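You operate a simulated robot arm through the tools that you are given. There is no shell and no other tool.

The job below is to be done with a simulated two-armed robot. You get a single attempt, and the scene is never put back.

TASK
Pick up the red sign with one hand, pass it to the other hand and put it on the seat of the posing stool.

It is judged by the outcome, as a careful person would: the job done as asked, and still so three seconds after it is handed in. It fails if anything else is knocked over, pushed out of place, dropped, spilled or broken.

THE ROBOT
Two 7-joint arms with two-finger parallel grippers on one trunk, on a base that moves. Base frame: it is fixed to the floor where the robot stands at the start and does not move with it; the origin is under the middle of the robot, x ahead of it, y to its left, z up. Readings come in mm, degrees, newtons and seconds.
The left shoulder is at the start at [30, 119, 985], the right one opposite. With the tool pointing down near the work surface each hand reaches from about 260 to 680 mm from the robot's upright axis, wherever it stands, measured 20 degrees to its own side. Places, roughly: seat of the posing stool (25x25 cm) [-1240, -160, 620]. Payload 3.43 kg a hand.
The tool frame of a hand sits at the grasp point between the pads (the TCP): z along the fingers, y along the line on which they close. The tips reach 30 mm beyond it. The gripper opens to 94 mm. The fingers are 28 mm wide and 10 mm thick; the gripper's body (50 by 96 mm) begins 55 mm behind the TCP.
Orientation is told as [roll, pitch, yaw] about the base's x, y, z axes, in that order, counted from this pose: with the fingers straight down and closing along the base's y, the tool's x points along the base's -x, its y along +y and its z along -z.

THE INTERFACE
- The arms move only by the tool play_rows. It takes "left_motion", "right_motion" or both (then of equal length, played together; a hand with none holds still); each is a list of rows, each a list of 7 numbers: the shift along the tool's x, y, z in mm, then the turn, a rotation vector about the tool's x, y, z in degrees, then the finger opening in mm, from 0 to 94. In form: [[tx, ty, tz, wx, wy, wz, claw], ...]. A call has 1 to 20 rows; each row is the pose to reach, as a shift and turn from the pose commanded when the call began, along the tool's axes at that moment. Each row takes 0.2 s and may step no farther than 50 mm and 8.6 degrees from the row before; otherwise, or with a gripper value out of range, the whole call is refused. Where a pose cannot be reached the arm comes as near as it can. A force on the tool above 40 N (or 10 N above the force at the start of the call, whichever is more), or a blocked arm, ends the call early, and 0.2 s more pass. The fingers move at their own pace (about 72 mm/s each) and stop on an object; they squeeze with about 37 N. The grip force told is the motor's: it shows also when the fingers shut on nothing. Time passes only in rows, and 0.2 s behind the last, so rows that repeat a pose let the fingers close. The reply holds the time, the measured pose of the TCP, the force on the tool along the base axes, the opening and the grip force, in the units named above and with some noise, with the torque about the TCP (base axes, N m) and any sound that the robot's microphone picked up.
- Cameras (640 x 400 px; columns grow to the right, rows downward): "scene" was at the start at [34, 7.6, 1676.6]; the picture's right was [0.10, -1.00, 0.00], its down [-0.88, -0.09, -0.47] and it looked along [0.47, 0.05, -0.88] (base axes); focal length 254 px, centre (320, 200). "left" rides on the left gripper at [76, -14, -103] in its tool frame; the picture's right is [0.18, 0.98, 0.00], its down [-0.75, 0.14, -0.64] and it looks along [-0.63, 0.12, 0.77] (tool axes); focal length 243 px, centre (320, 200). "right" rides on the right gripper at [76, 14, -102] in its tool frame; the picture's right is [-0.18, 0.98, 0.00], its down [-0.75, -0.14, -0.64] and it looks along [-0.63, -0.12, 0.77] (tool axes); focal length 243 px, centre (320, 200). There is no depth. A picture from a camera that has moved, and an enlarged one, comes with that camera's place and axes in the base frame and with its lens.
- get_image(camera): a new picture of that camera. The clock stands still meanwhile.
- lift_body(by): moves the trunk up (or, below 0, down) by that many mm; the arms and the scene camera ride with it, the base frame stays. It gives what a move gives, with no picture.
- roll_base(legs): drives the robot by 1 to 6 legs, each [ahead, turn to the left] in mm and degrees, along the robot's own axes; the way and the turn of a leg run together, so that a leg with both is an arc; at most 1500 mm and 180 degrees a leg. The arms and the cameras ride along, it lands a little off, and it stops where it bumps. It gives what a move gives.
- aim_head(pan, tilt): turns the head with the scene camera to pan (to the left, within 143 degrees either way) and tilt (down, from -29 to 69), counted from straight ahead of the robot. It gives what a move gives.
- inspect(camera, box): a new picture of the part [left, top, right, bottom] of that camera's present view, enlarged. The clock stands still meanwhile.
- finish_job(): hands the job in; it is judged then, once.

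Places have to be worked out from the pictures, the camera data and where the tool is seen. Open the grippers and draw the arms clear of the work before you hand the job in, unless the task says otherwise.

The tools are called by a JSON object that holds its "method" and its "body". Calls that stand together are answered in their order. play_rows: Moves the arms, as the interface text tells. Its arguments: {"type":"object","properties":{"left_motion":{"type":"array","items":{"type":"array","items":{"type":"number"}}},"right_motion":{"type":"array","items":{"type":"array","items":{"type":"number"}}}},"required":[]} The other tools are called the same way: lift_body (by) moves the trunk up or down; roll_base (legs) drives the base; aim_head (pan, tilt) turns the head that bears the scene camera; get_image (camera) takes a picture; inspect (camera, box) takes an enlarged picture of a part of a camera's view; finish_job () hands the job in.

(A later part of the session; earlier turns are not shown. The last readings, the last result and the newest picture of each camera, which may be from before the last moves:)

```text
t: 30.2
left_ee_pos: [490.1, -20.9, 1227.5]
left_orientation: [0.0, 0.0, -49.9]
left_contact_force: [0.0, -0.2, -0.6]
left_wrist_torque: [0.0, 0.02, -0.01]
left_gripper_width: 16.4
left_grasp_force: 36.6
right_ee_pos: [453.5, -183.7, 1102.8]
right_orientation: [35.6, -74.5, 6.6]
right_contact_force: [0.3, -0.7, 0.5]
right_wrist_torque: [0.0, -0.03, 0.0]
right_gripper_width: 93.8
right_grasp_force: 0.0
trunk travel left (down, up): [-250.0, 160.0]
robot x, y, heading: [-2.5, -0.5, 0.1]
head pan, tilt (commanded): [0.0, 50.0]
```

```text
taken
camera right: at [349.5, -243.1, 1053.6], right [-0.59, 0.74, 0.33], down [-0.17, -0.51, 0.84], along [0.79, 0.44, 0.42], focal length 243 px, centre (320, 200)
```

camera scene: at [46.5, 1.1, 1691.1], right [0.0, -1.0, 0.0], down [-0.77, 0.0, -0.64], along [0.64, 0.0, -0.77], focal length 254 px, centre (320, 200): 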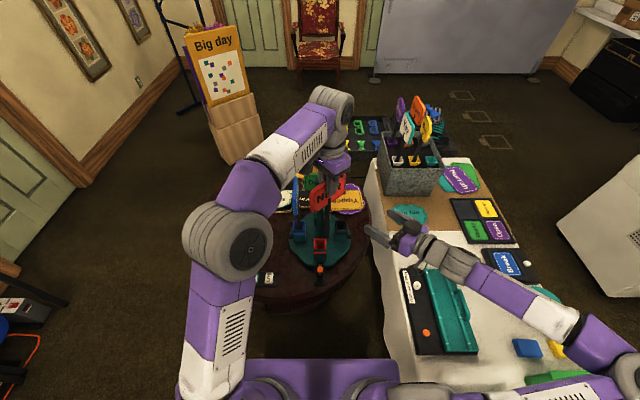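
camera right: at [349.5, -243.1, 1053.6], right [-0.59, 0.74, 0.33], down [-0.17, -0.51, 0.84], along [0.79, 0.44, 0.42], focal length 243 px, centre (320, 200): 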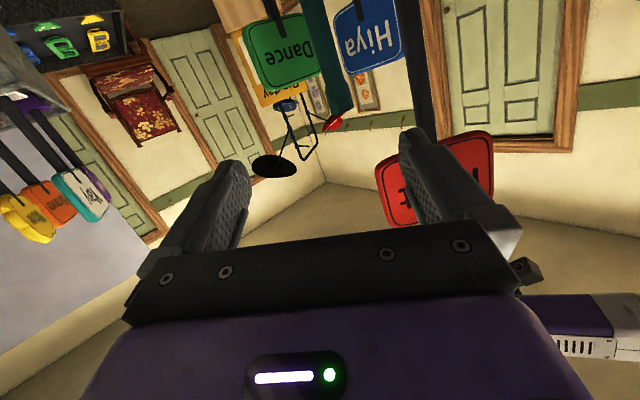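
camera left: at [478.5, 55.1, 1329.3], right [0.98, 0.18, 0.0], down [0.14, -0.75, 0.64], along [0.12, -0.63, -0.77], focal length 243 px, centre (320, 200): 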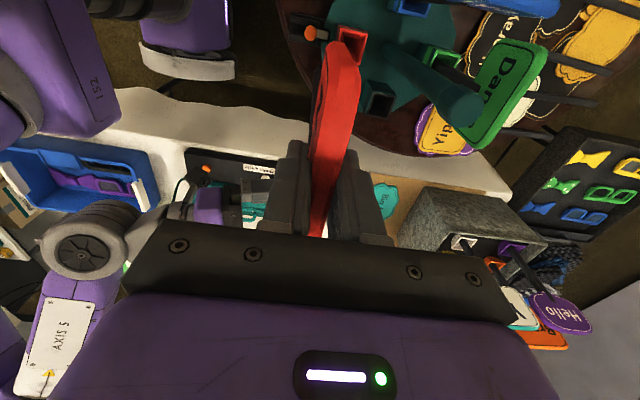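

The right hand's frame followed the reached pose: it now points [0.71, 0.67, −0.22] with a ~9° roll. I level it (fingers horizontal, yaw 40°) while moving it to a stand-off about 110 mm in front of the stick, around [400, −96, 1110].

{"method": "play_rows", "body": {"right_motion": [[0.6, 12.7, 2.4, 0.3, -1.6, -1.1, 94], [1.2, 25.3, 4.8, 0.5, -3.2, -2.2, 94], [1.8, 38, 7.2, 0.8, -4.8, -3.3, 94], [2.4, 50.7, 9.6, 1.1, -6.4, -4.4, 94], [2.9, 63.3, 12, 1.4, -8, -5.5, 94], [3.5, 76, 14.4, 1.6, -9.6, -6.6, 94], [4.1, 88.6, 16.8, 1.9, -11.2, -7.7, 94], [4.7, 101.3, 19.2, 2.2, -12.8, -8.8, 94], [4.7, 101.3, 19.2, 2.2, -12.8, -8.8, 94]]}}

{"method": "get_image", "body": {"camera": "right"}}

{"method": "get_image", "body": {"camera": "scene"}}

{"method": "inspect", "body": {"camera": "scene", "box": [270, 150, 430, 290]}}

```text
t: 32.2
left_ee_pos: [490.8, -22.2, 1227.3]
left_orientation: [0.0, 0.0, -50.0]
left_contact_force: [0.3, 0.1, 0.5]
left_wrist_torque: [0.01, -0.01, 0.0]
left_gripper_width: 16.5
left_grasp_force: 36.7
right_ee_pos: [424.4, -101.2, 1102.5]
right_orientation: [-105.4, -89.9, 145.3]
right_contact_force: [0.1, -0.1, 0.2]
right_wrist_torque: [0.02, 0.0, -0.02]
right_gripper_width: 94.1
right_grasp_force: 0.0
right hand out of reach, approached as far as the arm can: row 6, 7, 8, 9
trunk travel left (down, up): [-250.0, 160.0]
robot x, y, heading: [1.1, -0.3, -0.1]
head pan, tilt (commanded): [0.0, 50.0]
```

```text
taken
camera right: at [336.0, -156.0, 1028.0], right [-0.63, 0.75, 0.18], down [-0.4, -0.52, 0.75], along [0.66, 0.4, 0.63], focal length 243 px, centre (320, 200)
```

right: 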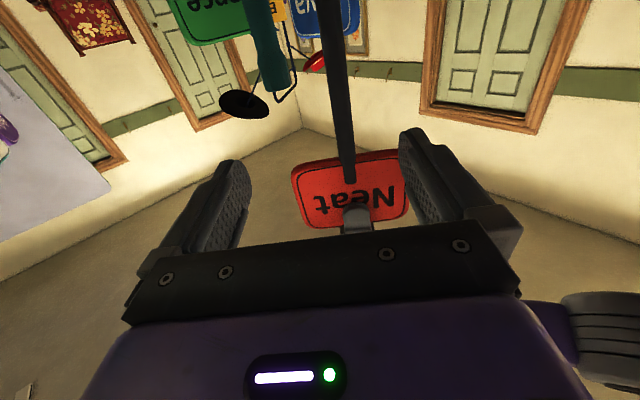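

```text
taken
camera scene: at [46.5, 1.1, 1691.2], right [0.0, -1.0, 0.0], down [-0.77, 0.0, -0.64], along [0.64, 0.0, -0.77], focal length 254 px, centre (320, 200)
```

scene: 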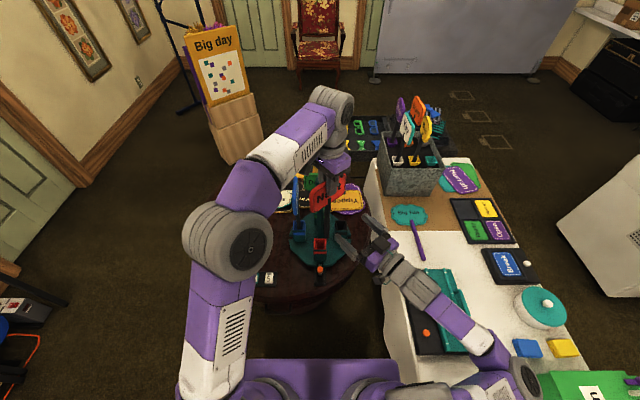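

```text
2.86 times, centred on (350, 220) of scene
camera zoom: at [46.5, 1.1, 1691.2], right [0.0, -1.0, 0.0], down [-0.77, 0.0, -0.64], along [0.64, 0.0, -0.77], focal length 726 px, centre (234, 143)
```

zoom: 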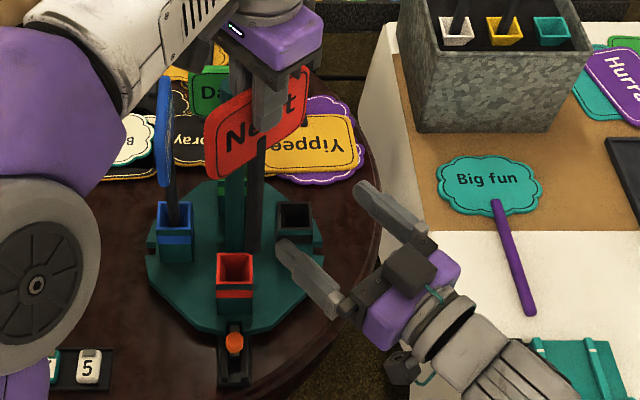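

The right hand is now level at yaw 40° at [424, −101, 1102]; the stick appears about 18 mm left of the gripper's centre line and ~95 mm ahead of the TCP. I shift sideways, raise ~9 mm, and go half way in before re-checking.

{"method": "play_rows", "body": {"right_motion": [[-3, 6, 0, 0, 0, 0, 94], [-6, 12, 0, 0, 0, 0, 94], [-9, 18, 8, 0, 0, 0, 94], [-9, 18, 18, 0, 0, 0, 94], [-9, 18, 28, 0, 0, 0, 94], [-9, 18, 36, 0, 0, 0, 94], [-9, 18, 36, 0, 0, 0, 94]]}}

{"method": "get_image", "body": {"camera": "right"}}

{"method": "inspect", "body": {"camera": "scene", "box": [270, 150, 430, 290]}}

{"method": "get_image", "body": {"camera": "left"}}

```text
t: 33.8
left_ee_pos: [489.4, -20.5, 1228.5]
left_orientation: [0.0, 0.0, -50.0]
left_contact_force: [0.2, -0.3, -0.1]
left_wrist_torque: [0.04, -0.02, 0.0]
left_gripper_width: 16.4
left_grasp_force: 37.1
right_ee_pos: [440.3, -64.6, 1114.5]
right_orientation: [-112.3, -89.9, 152.2]
right_contact_force: [-0.5, 0.3, 1.2]
right_wrist_torque: [0.0, -0.01, 0.0]
right_gripper_width: 93.8
right_grasp_force: 0.0
right hand out of reach, approached as far as the arm can: row 1, 2, 3, 4
trunk travel left (down, up): [-250.0, 160.0]
robot x, y, heading: [-0.2, 5.9, -0.3]
head pan, tilt (commanded): [0.0, 50.0]
```

```text
taken
camera right: at [352.3, -119.8, 1038.9], right [-0.63, 0.75, 0.18], down [-0.4, -0.52, 0.75], along [0.66, 0.4, 0.63], focal length 243 px, centre (320, 200)
```

right: 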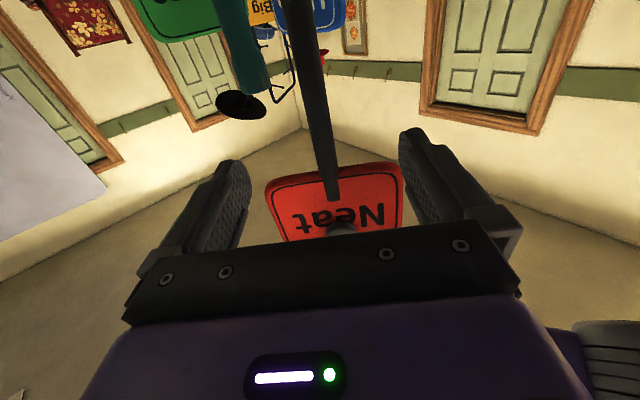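

```text
2.86 times, centred on (350, 220) of scene
camera zoom: at [46.5, 1.2, 1691.1], right [0.0, -1.0, 0.0], down [-0.77, 0.0, -0.64], along [0.64, 0.0, -0.77], focal length 726 px, centre (234, 143)
```

zoom: 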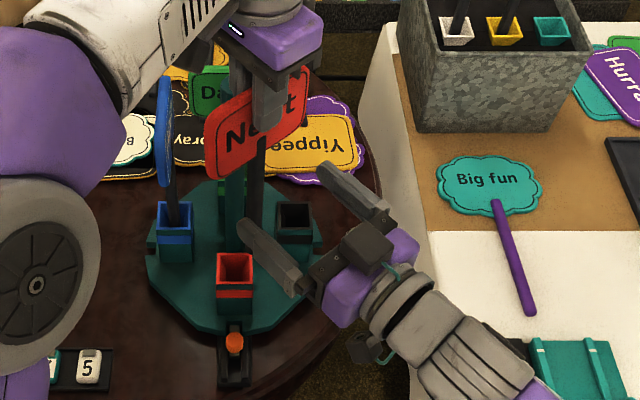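

```text
taken
camera left: at [431.6, 28.4, 1330.2], right [0.63, 0.77, 0.0], down [0.59, -0.49, 0.64], along [0.5, -0.41, -0.77], focal length 243 px, centre (320, 200)
```

left: 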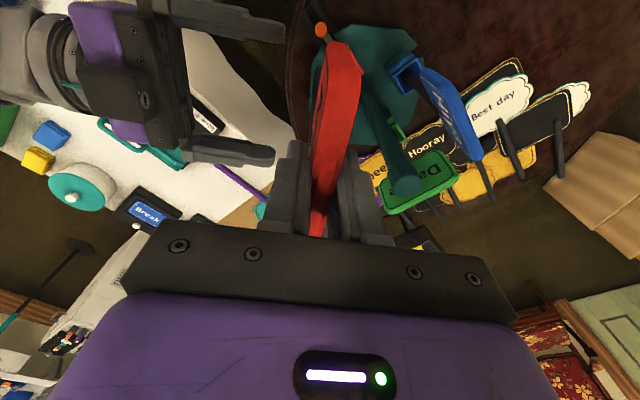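

The stick is nearly centred between the right fingers and about 60–67 mm ahead of the TCP. I advance 46 mm (2 mm left) so the stick sits near the outer part of the pads, then look again before closing.

{"method": "play_rows", "body": {"right_motion": [[0, 1, 8, 0, 0, 0, 94], [0, 2, 16, 0, 0, 0, 94], [0, 2, 24, 0, 0, 0, 94], [0, 2, 32, 0, 0, 0, 94], [0, 2, 40, 0, 0, 0, 94], [0, 2, 46, 0, 0, 0, 94], [0, 2, 46, 0, 0, 0, 94]]}}

{"method": "get_image", "body": {"camera": "right"}}

{"method": "inspect", "body": {"camera": "scene", "box": [290, 170, 390, 260]}}

{"method": "get_image", "body": {"camera": "left"}}

```text
t: 35.4
left_ee_pos: [489.2, -19.8, 1228.1]
left_orientation: [0.0, -0.1, -50.0]
left_contact_force: [0.5, 0.4, -0.8]
left_wrist_torque: [-0.05, -0.03, 0.03]
left_gripper_width: 16.5
left_grasp_force: 36.9
right_ee_pos: [474.5, -33.3, 1114.2]
right_orientation: [-106.4, -89.9, 146.3]
right_contact_force: [0.9, 0.6, -0.2]
right_wrist_torque: [0.03, 0.0, -0.01]
right_gripper_width: 93.9
right_grasp_force: 0.0
trunk travel left (down, up): [-250.0, 160.0]
robot x, y, heading: [2.2, 0.8, 0.0]
head pan, tilt (commanded): [0.0, 50.0]
```

```text
taken
camera right: at [386.8, -88.3, 1039.1], right [-0.63, 0.75, 0.18], down [-0.4, -0.52, 0.75], along [0.66, 0.4, 0.63], focal length 243 px, centre (320, 200)
```

right: 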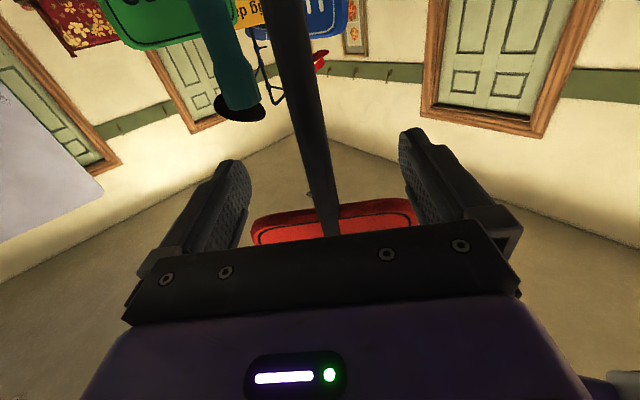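

```text
4.44 times, centred on (340, 215) of scene
camera zoom: at [46.6, 1.2, 1691.1], right [0.0, -1.0, 0.0], down [-0.77, 0.0, -0.64], along [0.64, 0.0, -0.77], focal length 1129 px, centre (231, 133)
```

zoom: 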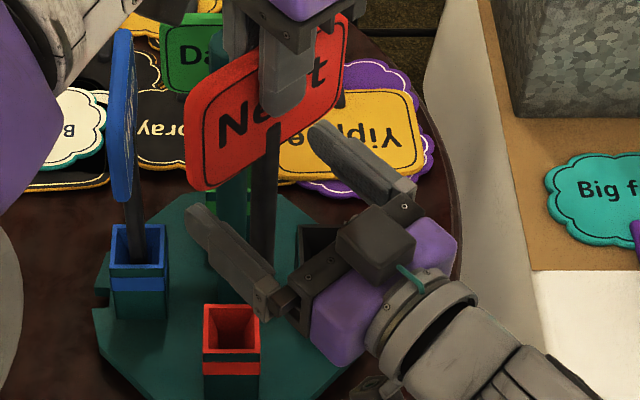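

```text
taken
camera left: at [431.6, 28.4, 1330.2], right [0.63, 0.77, 0.0], down [0.59, -0.49, 0.64], along [0.5, -0.41, -0.77], focal length 243 px, centre (320, 200)
```

left: 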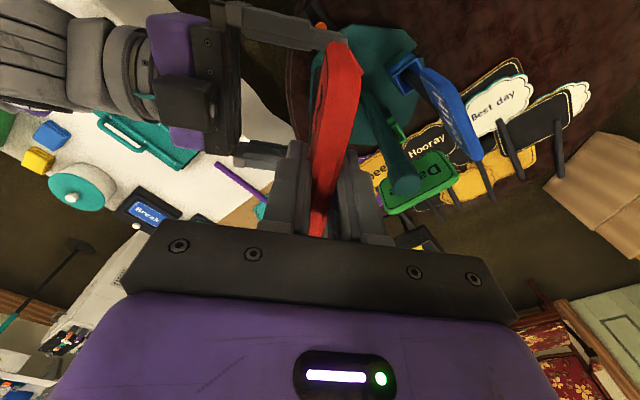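

The stick sits ≈19 mm beyond the right TCP, about 2 mm right of centre, below the plate's lower edge (z≈1147). I correct by a few mm and close the right fingers on the stick.

{"method": "play_rows", "body": {"right_motion": [[0, -1, 2, 0, 0, 0, 90], [0, -2, 3, 0, 0, 0, 75], [0, -2, 3, 0, 0, 0, 60], [0, -2, 3, 0, 0, 0, 45], [0, -2, 3, 0, 0, 0, 32], [0, -2, 3, 0, 0, 0, 22], [0, -2, 3, 0, 0, 0, 14], [0, -2, 3, 0, 0, 0, 8], [0, -2, 3, 0, 0, 0, 0], [0, -2, 3, 0, 0, 0, 0], [0, -2, 3, 0, 0, 0, 0]]}}

{"method": "get_image", "body": {"camera": "right"}}

{"method": "inspect", "body": {"camera": "scene", "box": [290, 170, 390, 260]}}

```text
t: 37.8
left_ee_pos: [490.7, -20.6, 1227.4]
left_orientation: [0.1, -0.2, -50.0]
left_contact_force: [6.4, -6.8, -0.4]
left_wrist_torque: [-0.59, -0.47, 0.0]
left_gripper_width: 16.4
left_grasp_force: 37.3
right_ee_pos: [479.2, -31.7, 1113.9]
right_orientation: [-120.9, -89.8, 161.1]
right_contact_force: [-7.0, 6.3, 0.1]
right_wrist_torque: [-0.09, -0.24, 0.15]
right_gripper_width: 14.8
right_grasp_force: 36.9
trunk travel left (down, up): [-250.0, 160.0]
robot x, y, heading: [-3.2, -0.2, -0.0]
head pan, tilt (commanded): [0.0, 50.0]
```

```text
taken
camera right: at [389.8, -88.0, 1038.8], right [-0.63, 0.75, 0.18], down [-0.4, -0.52, 0.75], along [0.66, 0.4, 0.63], focal length 243 px, centre (320, 200)
```

right: 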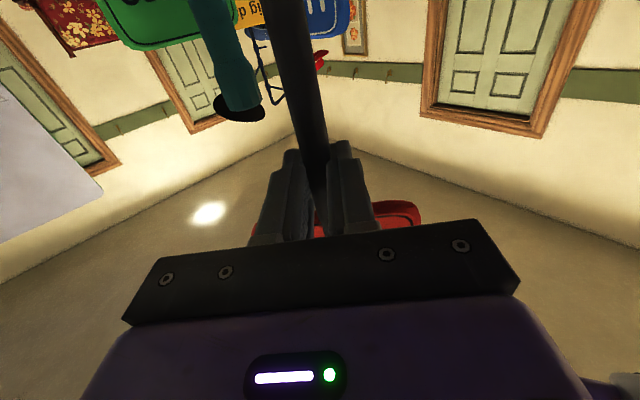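

```text
4.44 times, centred on (340, 215) of scene
camera zoom: at [46.7, 1.3, 1691.1], right [0.0, -1.0, 0.0], down [-0.77, 0.0, -0.64], along [0.64, 0.0, -0.77], focal length 1129 px, centre (231, 133)
```

zoom: 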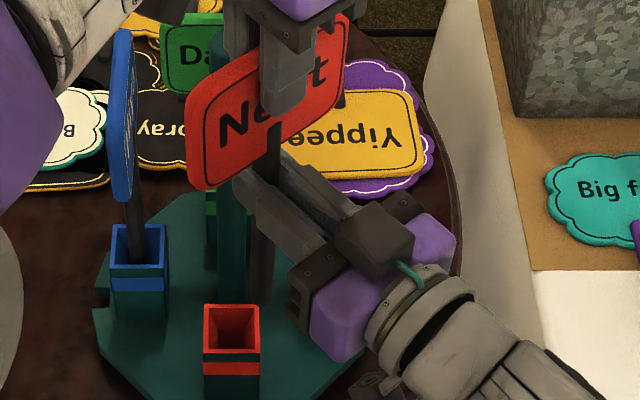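

Both hands hold the sign now (right width 14.8 mm, 37 N), with a ~9 N sideways preload along the right tool's +y. I shift the right hand ~2 mm that way to relieve it.

{"method": "play_rows", "body": {"right_motion": [[0, 1, 0, 0, 0, 0, 0], [0, 2, 0, 0, 0, 0, 0], [0, 2, 0, 0, 0, 0, 0]]}}

```text
t: 38.6
left_ee_pos: [489.9, -20.4, 1228.1]
left_orientation: [0.1, 0.0, -50.0]
left_contact_force: [3.3, -2.6, 2.1]
left_wrist_torque: [-0.25, -0.2, -0.05]
left_gripper_width: 16.1
left_grasp_force: 37.0
right_ee_pos: [479.1, -32.0, 1114.3]
right_orientation: [-31.7, -89.9, 71.5]
right_contact_force: [-5.2, 1.9, -2.5]
right_wrist_torque: [-0.01, -0.25, 0.09]
right_gripper_width: 15.0
right_grasp_force: 37.0
trunk travel left (down, up): [-250.0, 160.0]
robot x, y, heading: [0.3, -2.6, 0.1]
head pan, tilt (commanded): [0.0, 50.0]
```

The preload dropped to ~4 N. One more mm on the right hand, then I open the left fingers while keeping the left hand still.

{"method": "play_rows", "body": {"left_motion": [[0, 0, 0, 0, 0, 0, 0], [0, 0, 0, 0, 0, 0, 0], [0, 0, 0, 0, 0, 0, 20], [0, 0, 0, 0, 0, 0, 28], [0, 0, 0, 0, 0, 0, 40], [0, 0, 0, 0, 0, 0, 50], [0, 0, 0, 0, 0, 0, 50]], "right_motion": [[0, 1, 0, 0, 0, 0, 0], [0, 1, 0, 0, 0, 0, 0], [0, 1, 0, 0, 0, 0, 0], [0, 1, 0, 0, 0, 0, 0], [0, 1, 0, 0, 0, 0, 0], [0, 1, 0, 0, 0, 0, 0], [0, 1, 0, 0, 0, 0, 0]]}}

{"method": "get_image", "body": {"camera": "left"}}

{"method": "inspect", "body": {"camera": "scene", "box": [290, 170, 390, 260]}}

```text
t: 40.2
left_ee_pos: [490.7, -20.0, 1227.8]
left_orientation: [0.0, 0.0, -50.0]
left_contact_force: [-0.4, -0.1, -1.1]
left_wrist_torque: [0.05, -0.01, -0.04]
left_gripper_width: 49.9
left_grasp_force: 0.1
right_ee_pos: [477.6, -30.6, 1115.4]
right_orientation: [-90.6, -90.0, 130.5]
right_contact_force: [0.6, 0.5, 0.2]
right_wrist_torque: [-0.02, 0.0, 0.02]
right_gripper_width: 15.0
right_grasp_force: 37.4
trunk travel left (down, up): [-250.0, 160.0]
robot x, y, heading: [2.0, 3.9, 0.0]
head pan, tilt (commanded): [0.0, 50.0]
```

```text
taken
camera left: at [431.7, 28.5, 1330.2], right [0.63, 0.77, 0.0], down [0.59, -0.49, 0.64], along [0.5, -0.41, -0.77], focal length 243 px, centre (320, 200)
```

left: 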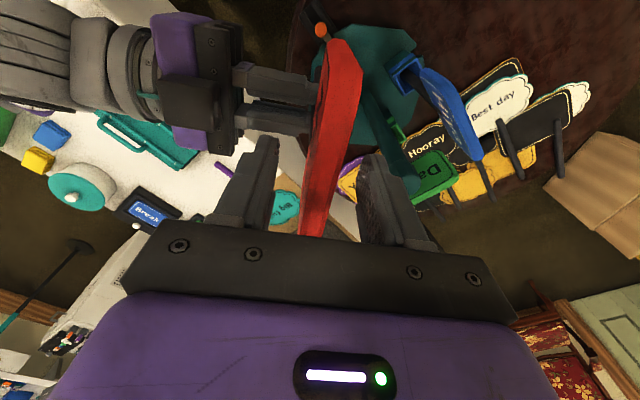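

```text
4.44 times, centred on (340, 215) of scene
camera zoom: at [46.7, 1.3, 1691.1], right [0.0, -1.0, 0.0], down [-0.77, 0.0, -0.64], along [0.64, 0.0, -0.77], focal length 1129 px, centre (231, 133)
```

zoom: 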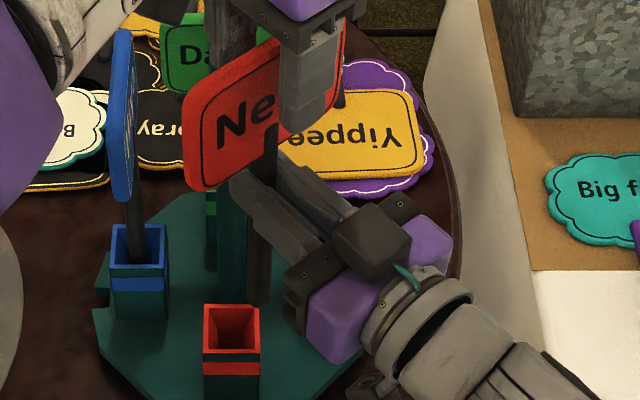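

The left fingers are open and the right hand alone holds the sign firmly. I raise the left hand straight up to clear the plate.

{"method": "play_rows", "body": {"left_motion": [[0, 0, -10, 0, 0, 0, 55], [0, 0, -20, 0, 0, 0, 55], [0, 0, -30, 0, 0, 0, 55], [0, 0, -40, 0, 0, 0, 55], [0, 0, -50, 0, 0, 0, 55], [0, 0, -60, 0, 0, 0, 55], [0, 0, -70, 0, 0, 0, 55], [0, 0, -70, 0, 0, 0, 55]]}}

{"method": "get_image", "body": {"camera": "left"}}

{"method": "get_image", "body": {"camera": "scene"}}

```text
t: 42.0
left_ee_pos: [489.2, -18.7, 1296.4]
left_orientation: [0.1, 0.1, -50.0]
left_contact_force: [0.7, -0.2, 0.1]
left_wrist_torque: [0.01, 0.0, 0.03]
left_gripper_width: 55.0
left_grasp_force: 0.1
right_ee_pos: [477.9, -29.5, 1115.2]
right_orientation: [-89.6, -89.8, 129.4]
right_contact_force: [0.5, -0.9, 0.4]
right_wrist_torque: [0.02, 0.02, 0.0]
right_gripper_width: 15.2
right_grasp_force: 37.3
trunk travel left (down, up): [-250.0, 160.0]
robot x, y, heading: [-1.7, 1.9, 0.0]
head pan, tilt (commanded): [0.0, 50.0]
```

```text
taken
camera left: at [431.7, 29.5, 1399.3], right [0.63, 0.77, 0.0], down [0.59, -0.49, 0.64], along [0.5, -0.41, -0.77], focal length 243 px, centre (320, 200)
```

left: 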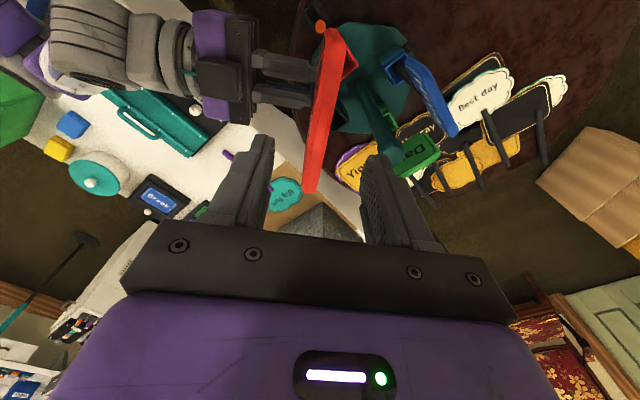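

```text
taken
camera scene: at [46.5, 1.5, 1691.1], right [0.0, -1.0, 0.0], down [-0.77, 0.0, -0.64], along [0.64, 0.0, -0.77], focal length 254 px, centre (320, 200)
```

scene: 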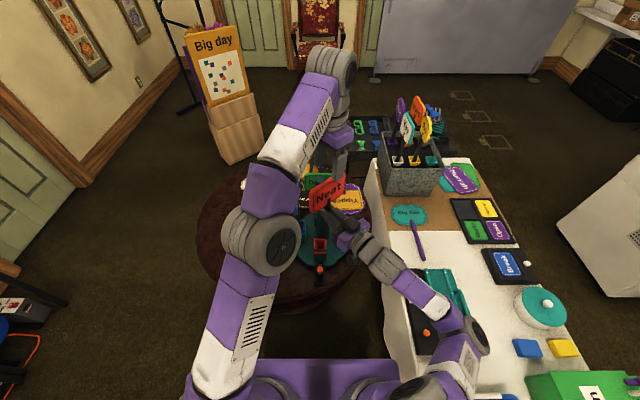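

The left fingertips (z≈1266) are clear of the plate top (≈1230). I draw the left arm away to the left and then down to a compact pose around [400, 170, 1200].

{"method": "play_rows", "body": {"left_motion": [[20, 5, 0, 0, 0, 0, 55], [40, 10, 0, 0, 0, 0, 55], [60, 16, 0, 0, 0, 0, 55], [80, 21, 0, 0, 0, 0, 55], [100, 26, 0, 0, 0, 0, 55], [120, 31, 0, 0, 0, 0, 55], [140, 37, 0, 0, 0, 0, 55], [160, 42, 0, 0, 0, 0, 55], [180, 47, 0, 0, 0, 0, 55], [203, 53, 0, 0, 0, 0, 55], [203, 53, 20, 0, 0, 0, 55], [203, 53, 40, 0, 0, 0, 55], [203, 53, 60, 0, 0, 0, 55], [203, 53, 80, 0, 0, 0, 55], [203, 53, 100, 0, 0, 0, 55], [203, 53, 100, 0, 0, 0, 55]]}}

{"method": "get_image", "body": {"camera": "scene"}}

{"method": "inspect", "body": {"camera": "scene", "box": [270, 130, 430, 290]}}

{"method": "get_image", "body": {"camera": "left"}}

```text
t: 45.4
left_ee_pos: [400.4, 167.5, 1196.8]
left_orientation: [0.1, 0.0, -50.0]
left_contact_force: [-0.6, 0.4, 0.6]
left_wrist_torque: [-0.01, 0.0, -0.01]
left_gripper_width: 55.1
left_grasp_force: 0.0
right_ee_pos: [475.8, -32.1, 1114.6]
right_orientation: [-91.3, -90.0, 131.2]
right_contact_force: [-0.3, 0.4, -0.1]
right_wrist_torque: [-0.03, 0.01, 0.0]
right_gripper_width: 14.9
right_grasp_force: 37.2
trunk travel left (down, up): [-250.0, 160.0]
robot x, y, heading: [-1.1, 0.9, -0.1]
head pan, tilt (commanded): [0.0, 50.0]
```

```text
taken
camera scene: at [46.5, 1.3, 1691.2], right [0.0, -1.0, 0.0], down [-0.77, 0.0, -0.64], along [0.64, 0.0, -0.77], focal length 254 px, centre (320, 200)
```

scene: 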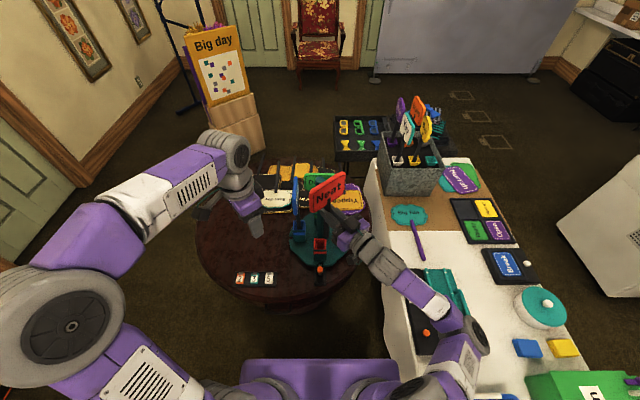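

```text
2.50 times, centred on (350, 210) of scene
camera zoom: at [46.5, 1.3, 1691.2], right [0.0, -1.0, 0.0], down [-0.77, 0.0, -0.64], along [0.64, 0.0, -0.77], focal length 635 px, centre (245, 175)
```

zoom: 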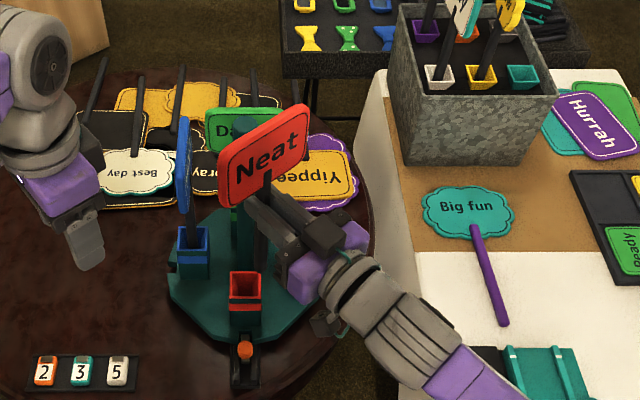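

```text
taken
camera left: at [342.0, 217.8, 1298.7], right [0.63, 0.77, 0.0], down [0.59, -0.49, 0.64], along [0.5, -0.41, -0.77], focal length 243 px, centre (320, 200)
```

left: 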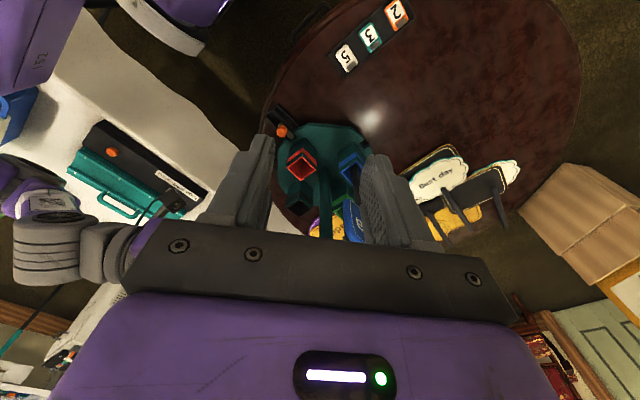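

The sign is held upright and clear. I back the robot straight away from the tables by 500 mm before turning.

{"method": "roll_base", "body": {"legs": [[-500, 0]]}}

{"method": "get_image", "body": {"camera": "scene"}}

{"method": "aim_head", "body": {"pan": -120, "tilt": 40}}

{"method": "get_image", "body": {"camera": "scene"}}

{"method": "aim_head", "body": {"pan": 143, "tilt": 40}}

{"method": "get_image", "body": {"camera": "scene"}}

```text
t: 48.4
left_ee_pos: [-104.4, 169.5, 1196.4]
left_orientation: [0.0, -0.1, -49.8]
left_contact_force: [1.3, 0.1, 0.6]
left_wrist_torque: [0.01, -0.02, 0.02]
left_gripper_width: 55.1
left_grasp_force: 0.0
right_ee_pos: [-27.1, -30.1, 1113.8]
right_orientation: [-103.2, -89.9, 143.5]
right_contact_force: [-0.6, 0.4, 0.0]
right_wrist_torque: [-0.04, -0.01, 0.0]
right_gripper_width: 14.8
right_grasp_force: 37.1
trunk travel left (down, up): [-250.0, 160.0]
robot x, y, heading: [-503.8, -2.5, 0.2]
head pan, tilt (commanded): [0.0, 50.0]
```

```text
taken
camera scene: at [-457.9, 0.2, 1691.2], right [0.01, -1.0, 0.0], down [-0.77, 0.0, -0.64], along [0.64, 0.0, -0.77], focal length 254 px, centre (320, 200)
```

scene: 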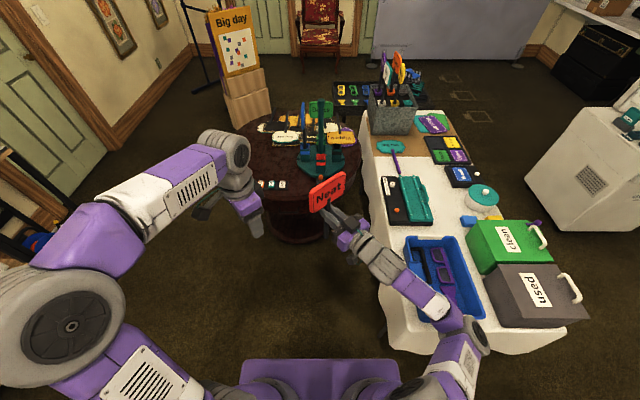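

```text
t: 50.4
left_ee_pos: [-102.7, 169.2, 1196.6]
left_orientation: [0.0, 0.1, -49.7]
left_contact_force: [0.2, 1.0, 0.8]
left_wrist_torque: [-0.02, 0.0, 0.0]
left_gripper_width: 55.0
left_grasp_force: 0.0
right_ee_pos: [-25.7, -28.9, 1115.0]
right_orientation: [-79.6, -90.0, 119.8]
right_contact_force: [0.1, 0.5, 1.5]
right_wrist_torque: [0.0, 0.01, 0.0]
right_gripper_width: 15.0
right_grasp_force: 36.9
trunk travel left (down, up): [-250.0, 160.0]
robot x, y, heading: [-507.1, -1.9, 0.2]
head pan, tilt (commanded): [-120.0, 40.0]
```

```text
taken
camera scene: at [-576.3, -74.1, 1705.3], right [-0.87, 0.49, 0.0], down [0.32, 0.56, -0.77], along [-0.38, -0.67, -0.64], focal length 254 px, centre (320, 200)
```

scene: 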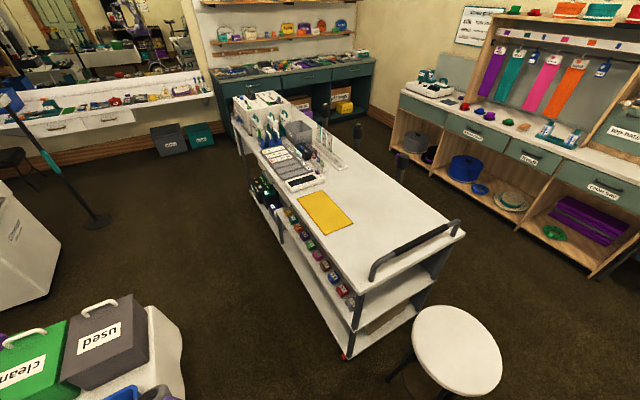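

```text
t: 54.0
left_ee_pos: [-103.8, 168.8, 1197.2]
left_orientation: [0.0, 0.1, -49.7]
left_contact_force: [-1.1, -0.2, -1.0]
left_wrist_torque: [0.02, 0.0, -0.01]
left_gripper_width: 55.0
left_grasp_force: 0.1
right_ee_pos: [-25.8, -30.4, 1114.6]
right_orientation: [-79.2, -90.0, 119.6]
right_contact_force: [0.1, -0.9, -0.1]
right_wrist_torque: [0.0, 0.01, -0.02]
right_gripper_width: 14.9
right_grasp_force: 37.0
trunk travel left (down, up): [-250.0, 160.0]
robot x, y, heading: [-503.1, 3.1, 0.4]
head pan, tilt (commanded): [143.0, 40.0]
```

```text
taken
camera scene: at [-602.3, 50.6, 1705.3], right [0.6, 0.8, 0.0], down [0.52, -0.38, -0.77], along [-0.61, 0.46, -0.64], focal length 254 px, centre (320, 200)
```

scene: 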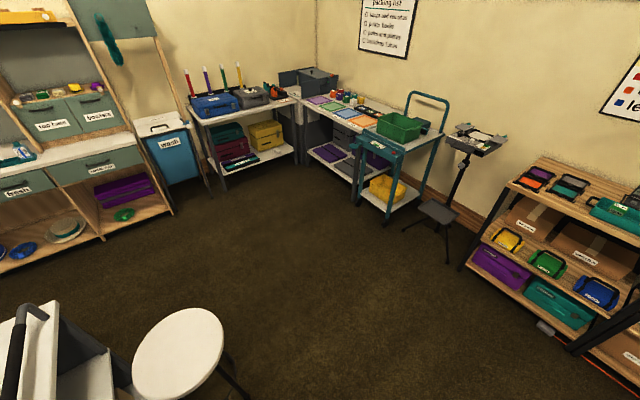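

The stool is confirmed at about [−1235, −155], and the cart's end face is at y≈−480 with its near corner at [−977, −488]. I back 80 mm more for room, then turn left in place by 200° in two legs.

{"method": "roll_base", "body": {"legs": [[-80, 0], [0, 120], [0, 80]]}}

{"method": "aim_head", "body": {"pan": 0, "tilt": 50}}

{"method": "get_image", "body": {"camera": "scene"}}

```text
t: 63.5
left_ee_pos: [-900.5, -298.8, 1195.6]
left_orientation: [0.1, 0.1, 150.1]
left_contact_force: [-0.9, -0.1, -0.1]
left_wrist_torque: [0.02, -0.01, -0.01]
left_gripper_width: 55.1
left_grasp_force: 0.1
right_ee_pos: [-1042.5, -137.7, 1115.2]
right_orientation: [-77.7, -90.0, -42.2]
right_contact_force: [1.0, -0.6, -0.6]
right_wrist_torque: [0.02, 0.05, -0.01]
right_gripper_width: 15.0
right_grasp_force: 36.7
trunk travel left (down, up): [-250.0, 160.0]
robot x, y, heading: [-586.8, -2.1, -159.8]
head pan, tilt (commanded): [143.0, 40.0]
```

```text
t: 65.8
left_ee_pos: [-901.8, -298.1, 1196.2]
left_orientation: [0.1, 0.0, 150.1]
left_contact_force: [0.1, 0.1, -0.3]
left_wrist_torque: [-0.01, 0.0, -0.03]
left_gripper_width: 55.0
left_grasp_force: 0.0
right_ee_pos: [-1042.7, -136.8, 1114.7]
right_orientation: [-78.6, -90.0, -41.1]
right_contact_force: [0.4, -0.2, -0.5]
right_wrist_torque: [0.05, -0.05, 0.01]
right_gripper_width: 15.0
right_grasp_force: 37.6
trunk travel left (down, up): [-250.0, 160.0]
robot x, y, heading: [-583.6, -3.7, -160.0]
head pan, tilt (commanded): [0.0, 50.0]
```

```text
taken
camera scene: at [-628.5, -16.7, 1691.1], right [-0.34, 0.94, 0.0], down [0.72, 0.26, -0.64], along [-0.6, -0.22, -0.77], focal length 254 px, centre (320, 200)
```

scene: 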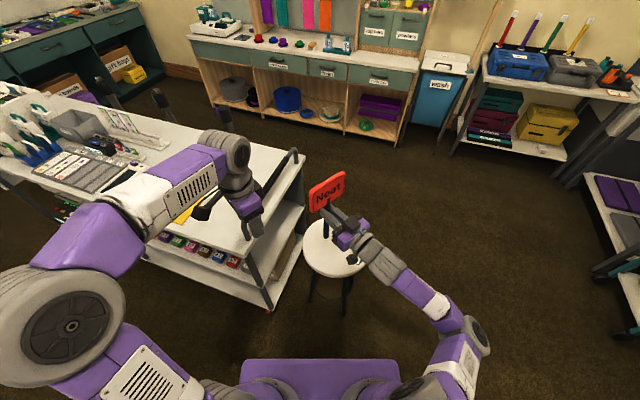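

The robot faces the stool (heading −160°); the seat centre is ≈666 mm ahead and 80 mm to the right, with the nearest stool foot ≈500 mm ahead. I drive forward 120 mm, which leaves the seat well inside the right hand's reach without nearing the legs.

{"method": "roll_base", "body": {"legs": [[120, 0]]}}

{"method": "get_image", "body": {"camera": "scene"}}

{"method": "get_image", "body": {"camera": "right"}}

```text
t: 67.0
left_ee_pos: [-1016.4, -340.7, 1195.7]
left_orientation: [0.1, 0.0, 150.2]
left_contact_force: [-0.4, -0.8, -0.6]
left_wrist_torque: [-0.01, -0.02, -0.03]
left_gripper_width: 55.0
left_grasp_force: 0.0
right_ee_pos: [-1157.4, -179.1, 1114.8]
right_orientation: [-12.7, -90.1, -107.3]
right_contact_force: [-0.4, -0.4, -0.1]
right_wrist_torque: [-0.02, -0.02, 0.03]
right_gripper_width: 15.0
right_grasp_force: 36.8
trunk travel left (down, up): [-250.0, 160.0]
robot x, y, heading: [-696.9, -45.2, -159.5]
head pan, tilt (commanded): [0.0, 50.0]
```

```text
taken
camera scene: at [-744.0, -59.1, 1691.1], right [-0.35, 0.94, 0.0], down [0.72, 0.26, -0.64], along [-0.6, -0.22, -0.77], focal length 254 px, centre (320, 200)
```

scene: 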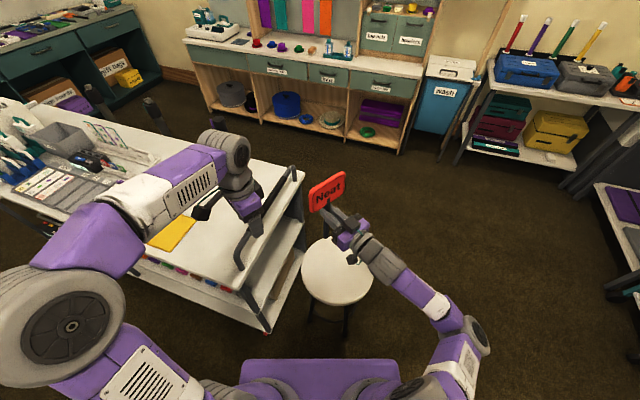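

```text
taken
camera right: at [-1095.6, -98.0, 1038.8], right [0.85, -0.49, 0.18], down [0.2, 0.63, 0.75], along [-0.48, -0.61, 0.63], focal length 243 px, centre (320, 200)
```

right: 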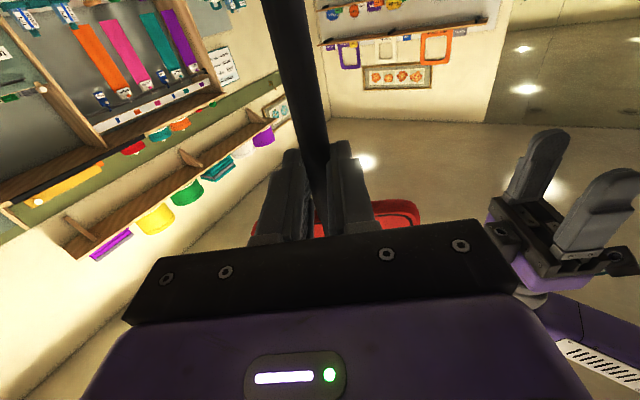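

The seat centre measures ≈[−1230, −152, 620], radius ≈165. High above the seat, I rotate the right hand to point down (laying the sign horizontal, face up) while moving its TCP over about [−1237, −165].

{"method": "play_rows", "body": {"right_motion": [[1, -6, 2, 0, 7.5, 0, 0], [2, -12, 4, 0, 15, 0, 0], [3, -19, 7, 0, 22.5, 0, 0], [4, -25, 9, 0, 30, 0, 0], [5, -32, 11, 0, 37.5, 0, 0], [6, -38, 13, 0, 45, 0, 0], [7, -44, 16, 0, 52.5, 0, 0], [8, -51, 18, 0, 60, 0, 0], [9, -57, 20, 0, 67.5, 0, 0], [10, -64, 23, 0, 75, 0, 0], [10, -70, 25, 0, 82.5, 0, 0], [10, -76, 27, 0, 90, 0, 0], [10, -76, 27, 0, 90, 0, 0]]}}

{"method": "get_image", "body": {"camera": "scene"}}

{"method": "get_image", "body": {"camera": "right"}}

{"method": "get_image", "body": {"camera": "left"}}

```text
t: 69.8
left_ee_pos: [-1016.5, -339.9, 1197.5]
left_orientation: [0.1, 0.0, 150.2]
left_contact_force: [0.5, 0.7, 0.5]
left_wrist_torque: [-0.01, 0.01, -0.02]
left_gripper_width: 54.7
left_grasp_force: 0.1
right_ee_pos: [-1235.2, -164.0, 1105.5]
right_orientation: [-0.1, 0.1, -119.9]
right_contact_force: [-0.5, 0.8, 0.4]
right_wrist_torque: [0.03, -0.01, -0.02]
right_gripper_width: 14.9
right_grasp_force: 36.7
trunk travel left (down, up): [-250.0, 160.0]
robot x, y, heading: [-700.0, -47.0, -159.6]
head pan, tilt (commanded): [0.0, 50.0]
```

```text
taken
camera scene: at [-742.4, -57.7, 1691.2], right [-0.35, 0.94, 0.0], down [0.72, 0.26, -0.64], along [-0.6, -0.22, -0.77], focal length 254 px, centre (320, 200)
```

scene: 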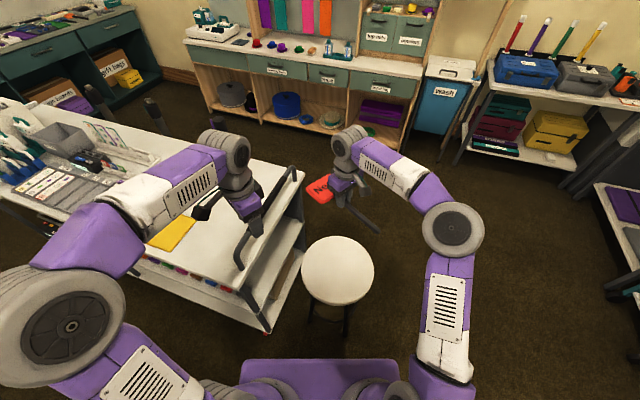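

```text
taken
camera right: at [-1186.8, -105.7, 1208.1], right [0.76, -0.65, 0.0], down [-0.5, -0.58, 0.64], along [-0.42, -0.49, -0.77], focal length 243 px, centre (320, 200)
```

right: 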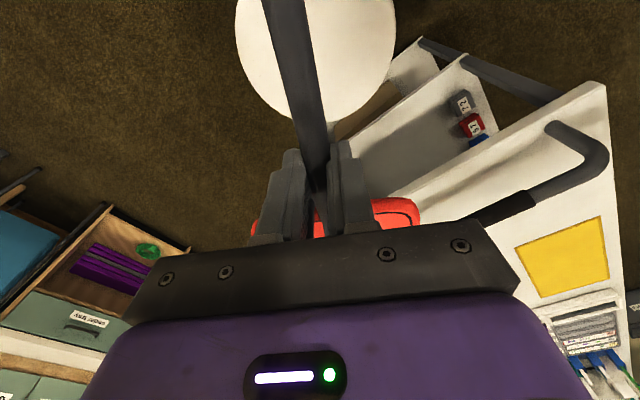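

```text
taken
camera left: at [-941.5, -364.9, 1299.1], right [-0.33, -0.94, 0.0], down [-0.72, 0.25, 0.64], along [-0.61, 0.21, -0.77], focal length 243 px, centre (320, 200)
```

left: 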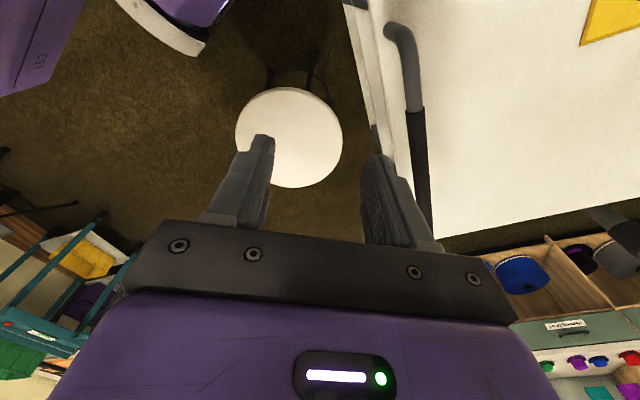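

The sign is horizontal above the seat; several views put the seat centre at about [−1232, −160], so the sign fits with margin. I lower the trunk by 200 mm.

{"method": "lift_body", "body": {"by": -200}}

{"method": "get_image", "body": {"camera": "scene"}}

{"method": "get_image", "body": {"camera": "right"}}

{"method": "get_image", "body": {"camera": "left"}}

```text
t: 72.0
left_ee_pos: [-1015.3, -341.1, 996.2]
left_orientation: [-0.1, 0.0, 150.1]
left_contact_force: [-0.2, -0.1, 0.7]
left_wrist_torque: [0.01, 0.01, -0.02]
left_gripper_width: 55.2
left_grasp_force: 0.0
right_ee_pos: [-1235.5, -165.4, 905.6]
right_orientation: [-0.2, -0.1, -119.9]
right_contact_force: [0.5, -0.3, -1.8]
right_wrist_torque: [0.02, 0.04, 0.0]
right_gripper_width: 15.0
right_grasp_force: 36.9
trunk travel left (down, up): [-50.0, 360.0]
robot x, y, heading: [-700.0, -43.6, -159.8]
head pan, tilt (commanded): [0.0, 50.0]
```

```text
taken
camera scene: at [-742.5, -58.5, 1491.3], right [-0.35, 0.94, 0.0], down [0.72, 0.26, -0.64], along [-0.6, -0.22, -0.77], focal length 254 px, centre (320, 200)
```

scene: 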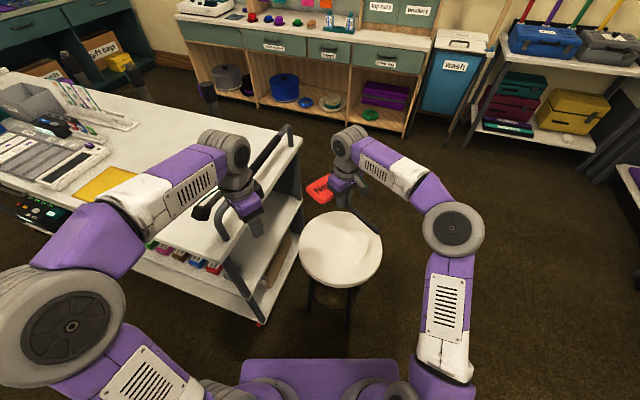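

```text
taken
camera right: at [-1186.8, -106.3, 1008.1], right [0.76, -0.65, 0.0], down [-0.5, -0.58, 0.64], along [-0.42, -0.49, -0.77], focal length 243 px, centre (320, 200)
```

right: 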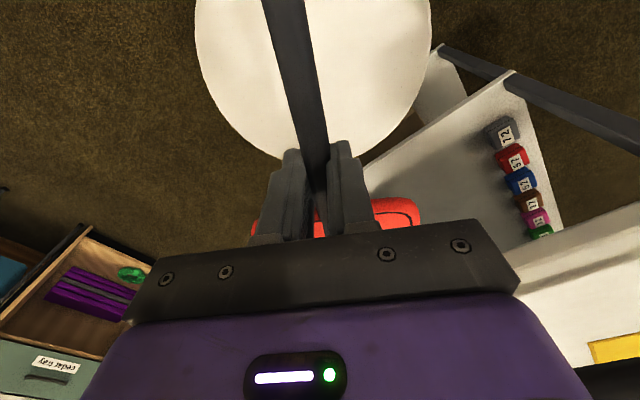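

```text
taken
camera left: at [-941.6, -365.5, 1099.1], right [-0.33, -0.94, 0.0], down [-0.72, 0.25, 0.64], along [-0.61, 0.21, -0.77], focal length 243 px, centre (320, 200)
```

left: 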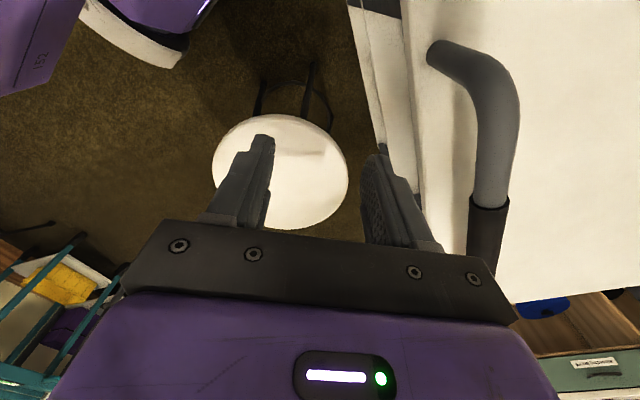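

Views agree the seat centre is ≈[−1238, −157] at z≈620 and the sign hovers centrally over it. I descend the right hand 215 mm to about z=690 with a tiny centring shift.

{"method": "play_rows", "body": {"right_motion": [[-1, -1, 20, 0, 0, 0, 0], [-2, -2, 40, 0, 0, 0, 0], [-3, -3, 60, 0, 0, 0, 0], [-4, -4, 80, 0, 0, 0, 0], [-4, -4, 100, 0, 0, 0, 0], [-4, -4, 120, 0, 0, 0, 0], [-4, -4, 140, 0, 0, 0, 0], [-4, -4, 160, 0, 0, 0, 0], [-4, -4, 180, 0, 0, 0, 0], [-4, -4, 200, 0, 0, 0, 0], [-4, -4, 215, 0, 0, 0, 0], [-4, -4, 215, 0, 0, 0, 0]]}}

{"method": "get_image", "body": {"camera": "scene"}}

{"method": "inspect", "body": {"camera": "scene", "box": [270, 170, 430, 320]}}

{"method": "get_image", "body": {"camera": "right"}}

{"method": "inspect", "body": {"camera": "left", "box": [150, 60, 400, 250]}}

```text
t: 74.6
left_ee_pos: [-1016.7, -339.4, 996.6]
left_orientation: [0.1, 0.0, 150.2]
left_contact_force: [-0.5, -0.7, -0.4]
left_wrist_torque: [0.01, -0.03, 0.0]
left_gripper_width: 55.2
left_grasp_force: 0.1
right_ee_pos: [-1242.2, -165.9, 690.6]
right_orientation: [-0.1, 0.0, -119.9]
right_contact_force: [-0.6, 0.3, -1.7]
right_wrist_torque: [0.05, -0.01, -0.02]
right_gripper_width: 14.9
right_grasp_force: 36.9
trunk travel left (down, up): [-50.0, 360.0]
robot x, y, heading: [-697.2, -44.1, -159.8]
head pan, tilt (commanded): [0.0, 50.0]
```

```text
taken
camera scene: at [-742.6, -58.6, 1491.2], right [-0.35, 0.94, 0.0], down [0.72, 0.26, -0.64], along [-0.6, -0.22, -0.77], focal length 254 px, centre (320, 200)
```

scene: 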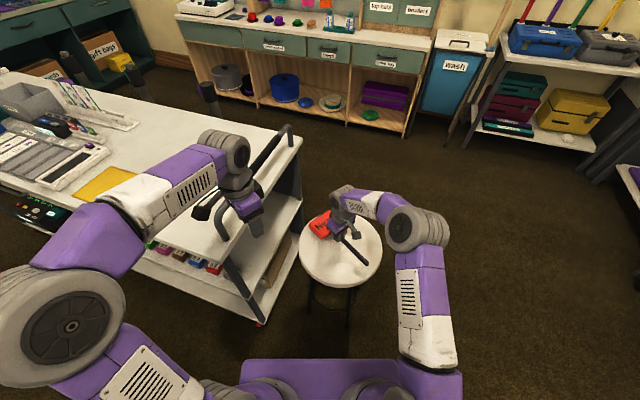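

```text
2.67 times, centred on (350, 245) of scene
camera zoom: at [-742.6, -58.6, 1491.2], right [-0.35, 0.94, 0.0], down [0.72, 0.26, -0.64], along [-0.6, -0.22, -0.77], focal length 677 px, centre (240, 80)
```

zoom: 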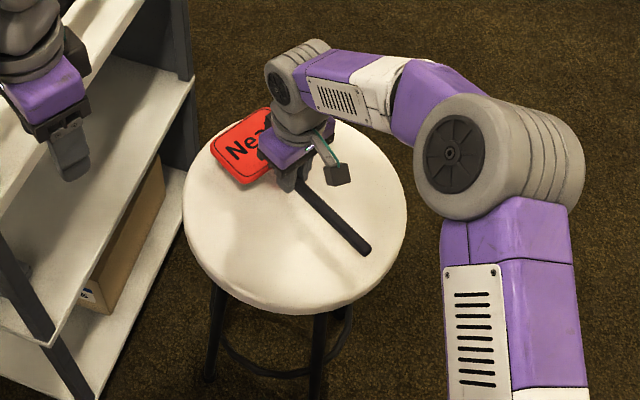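

```text
taken
camera right: at [-1193.3, -107.0, 792.9], right [0.76, -0.65, 0.0], down [-0.5, -0.58, 0.64], along [-0.42, -0.49, -0.77], focal length 243 px, centre (320, 200)
```

right: 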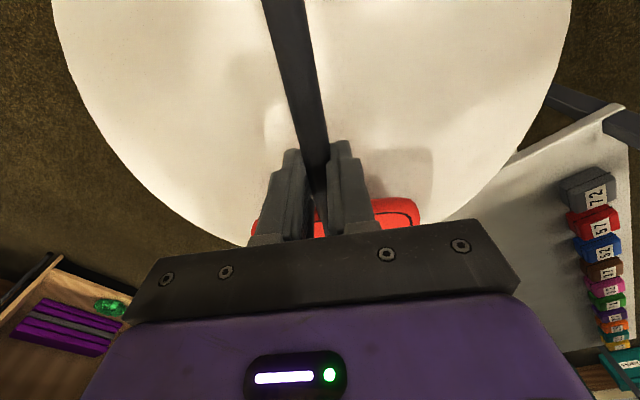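

```text
2.11 times, centred on (275, 155) of left
camera zoom: at [-941.6, -365.5, 1098.9], right [-0.33, -0.94, 0.0], down [-0.72, 0.25, 0.64], along [-0.61, 0.21, -0.77], focal length 511 px, centre (415, 295)
```

zoom: 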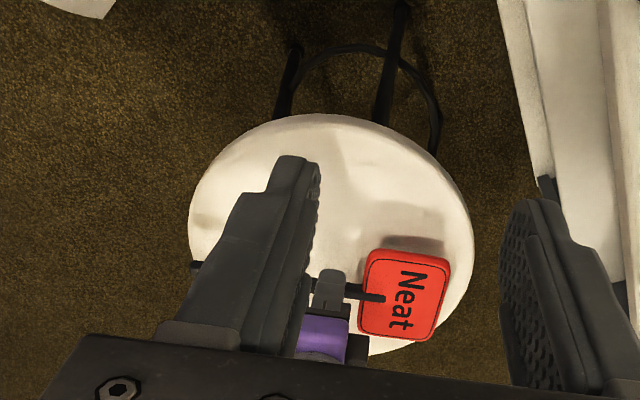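

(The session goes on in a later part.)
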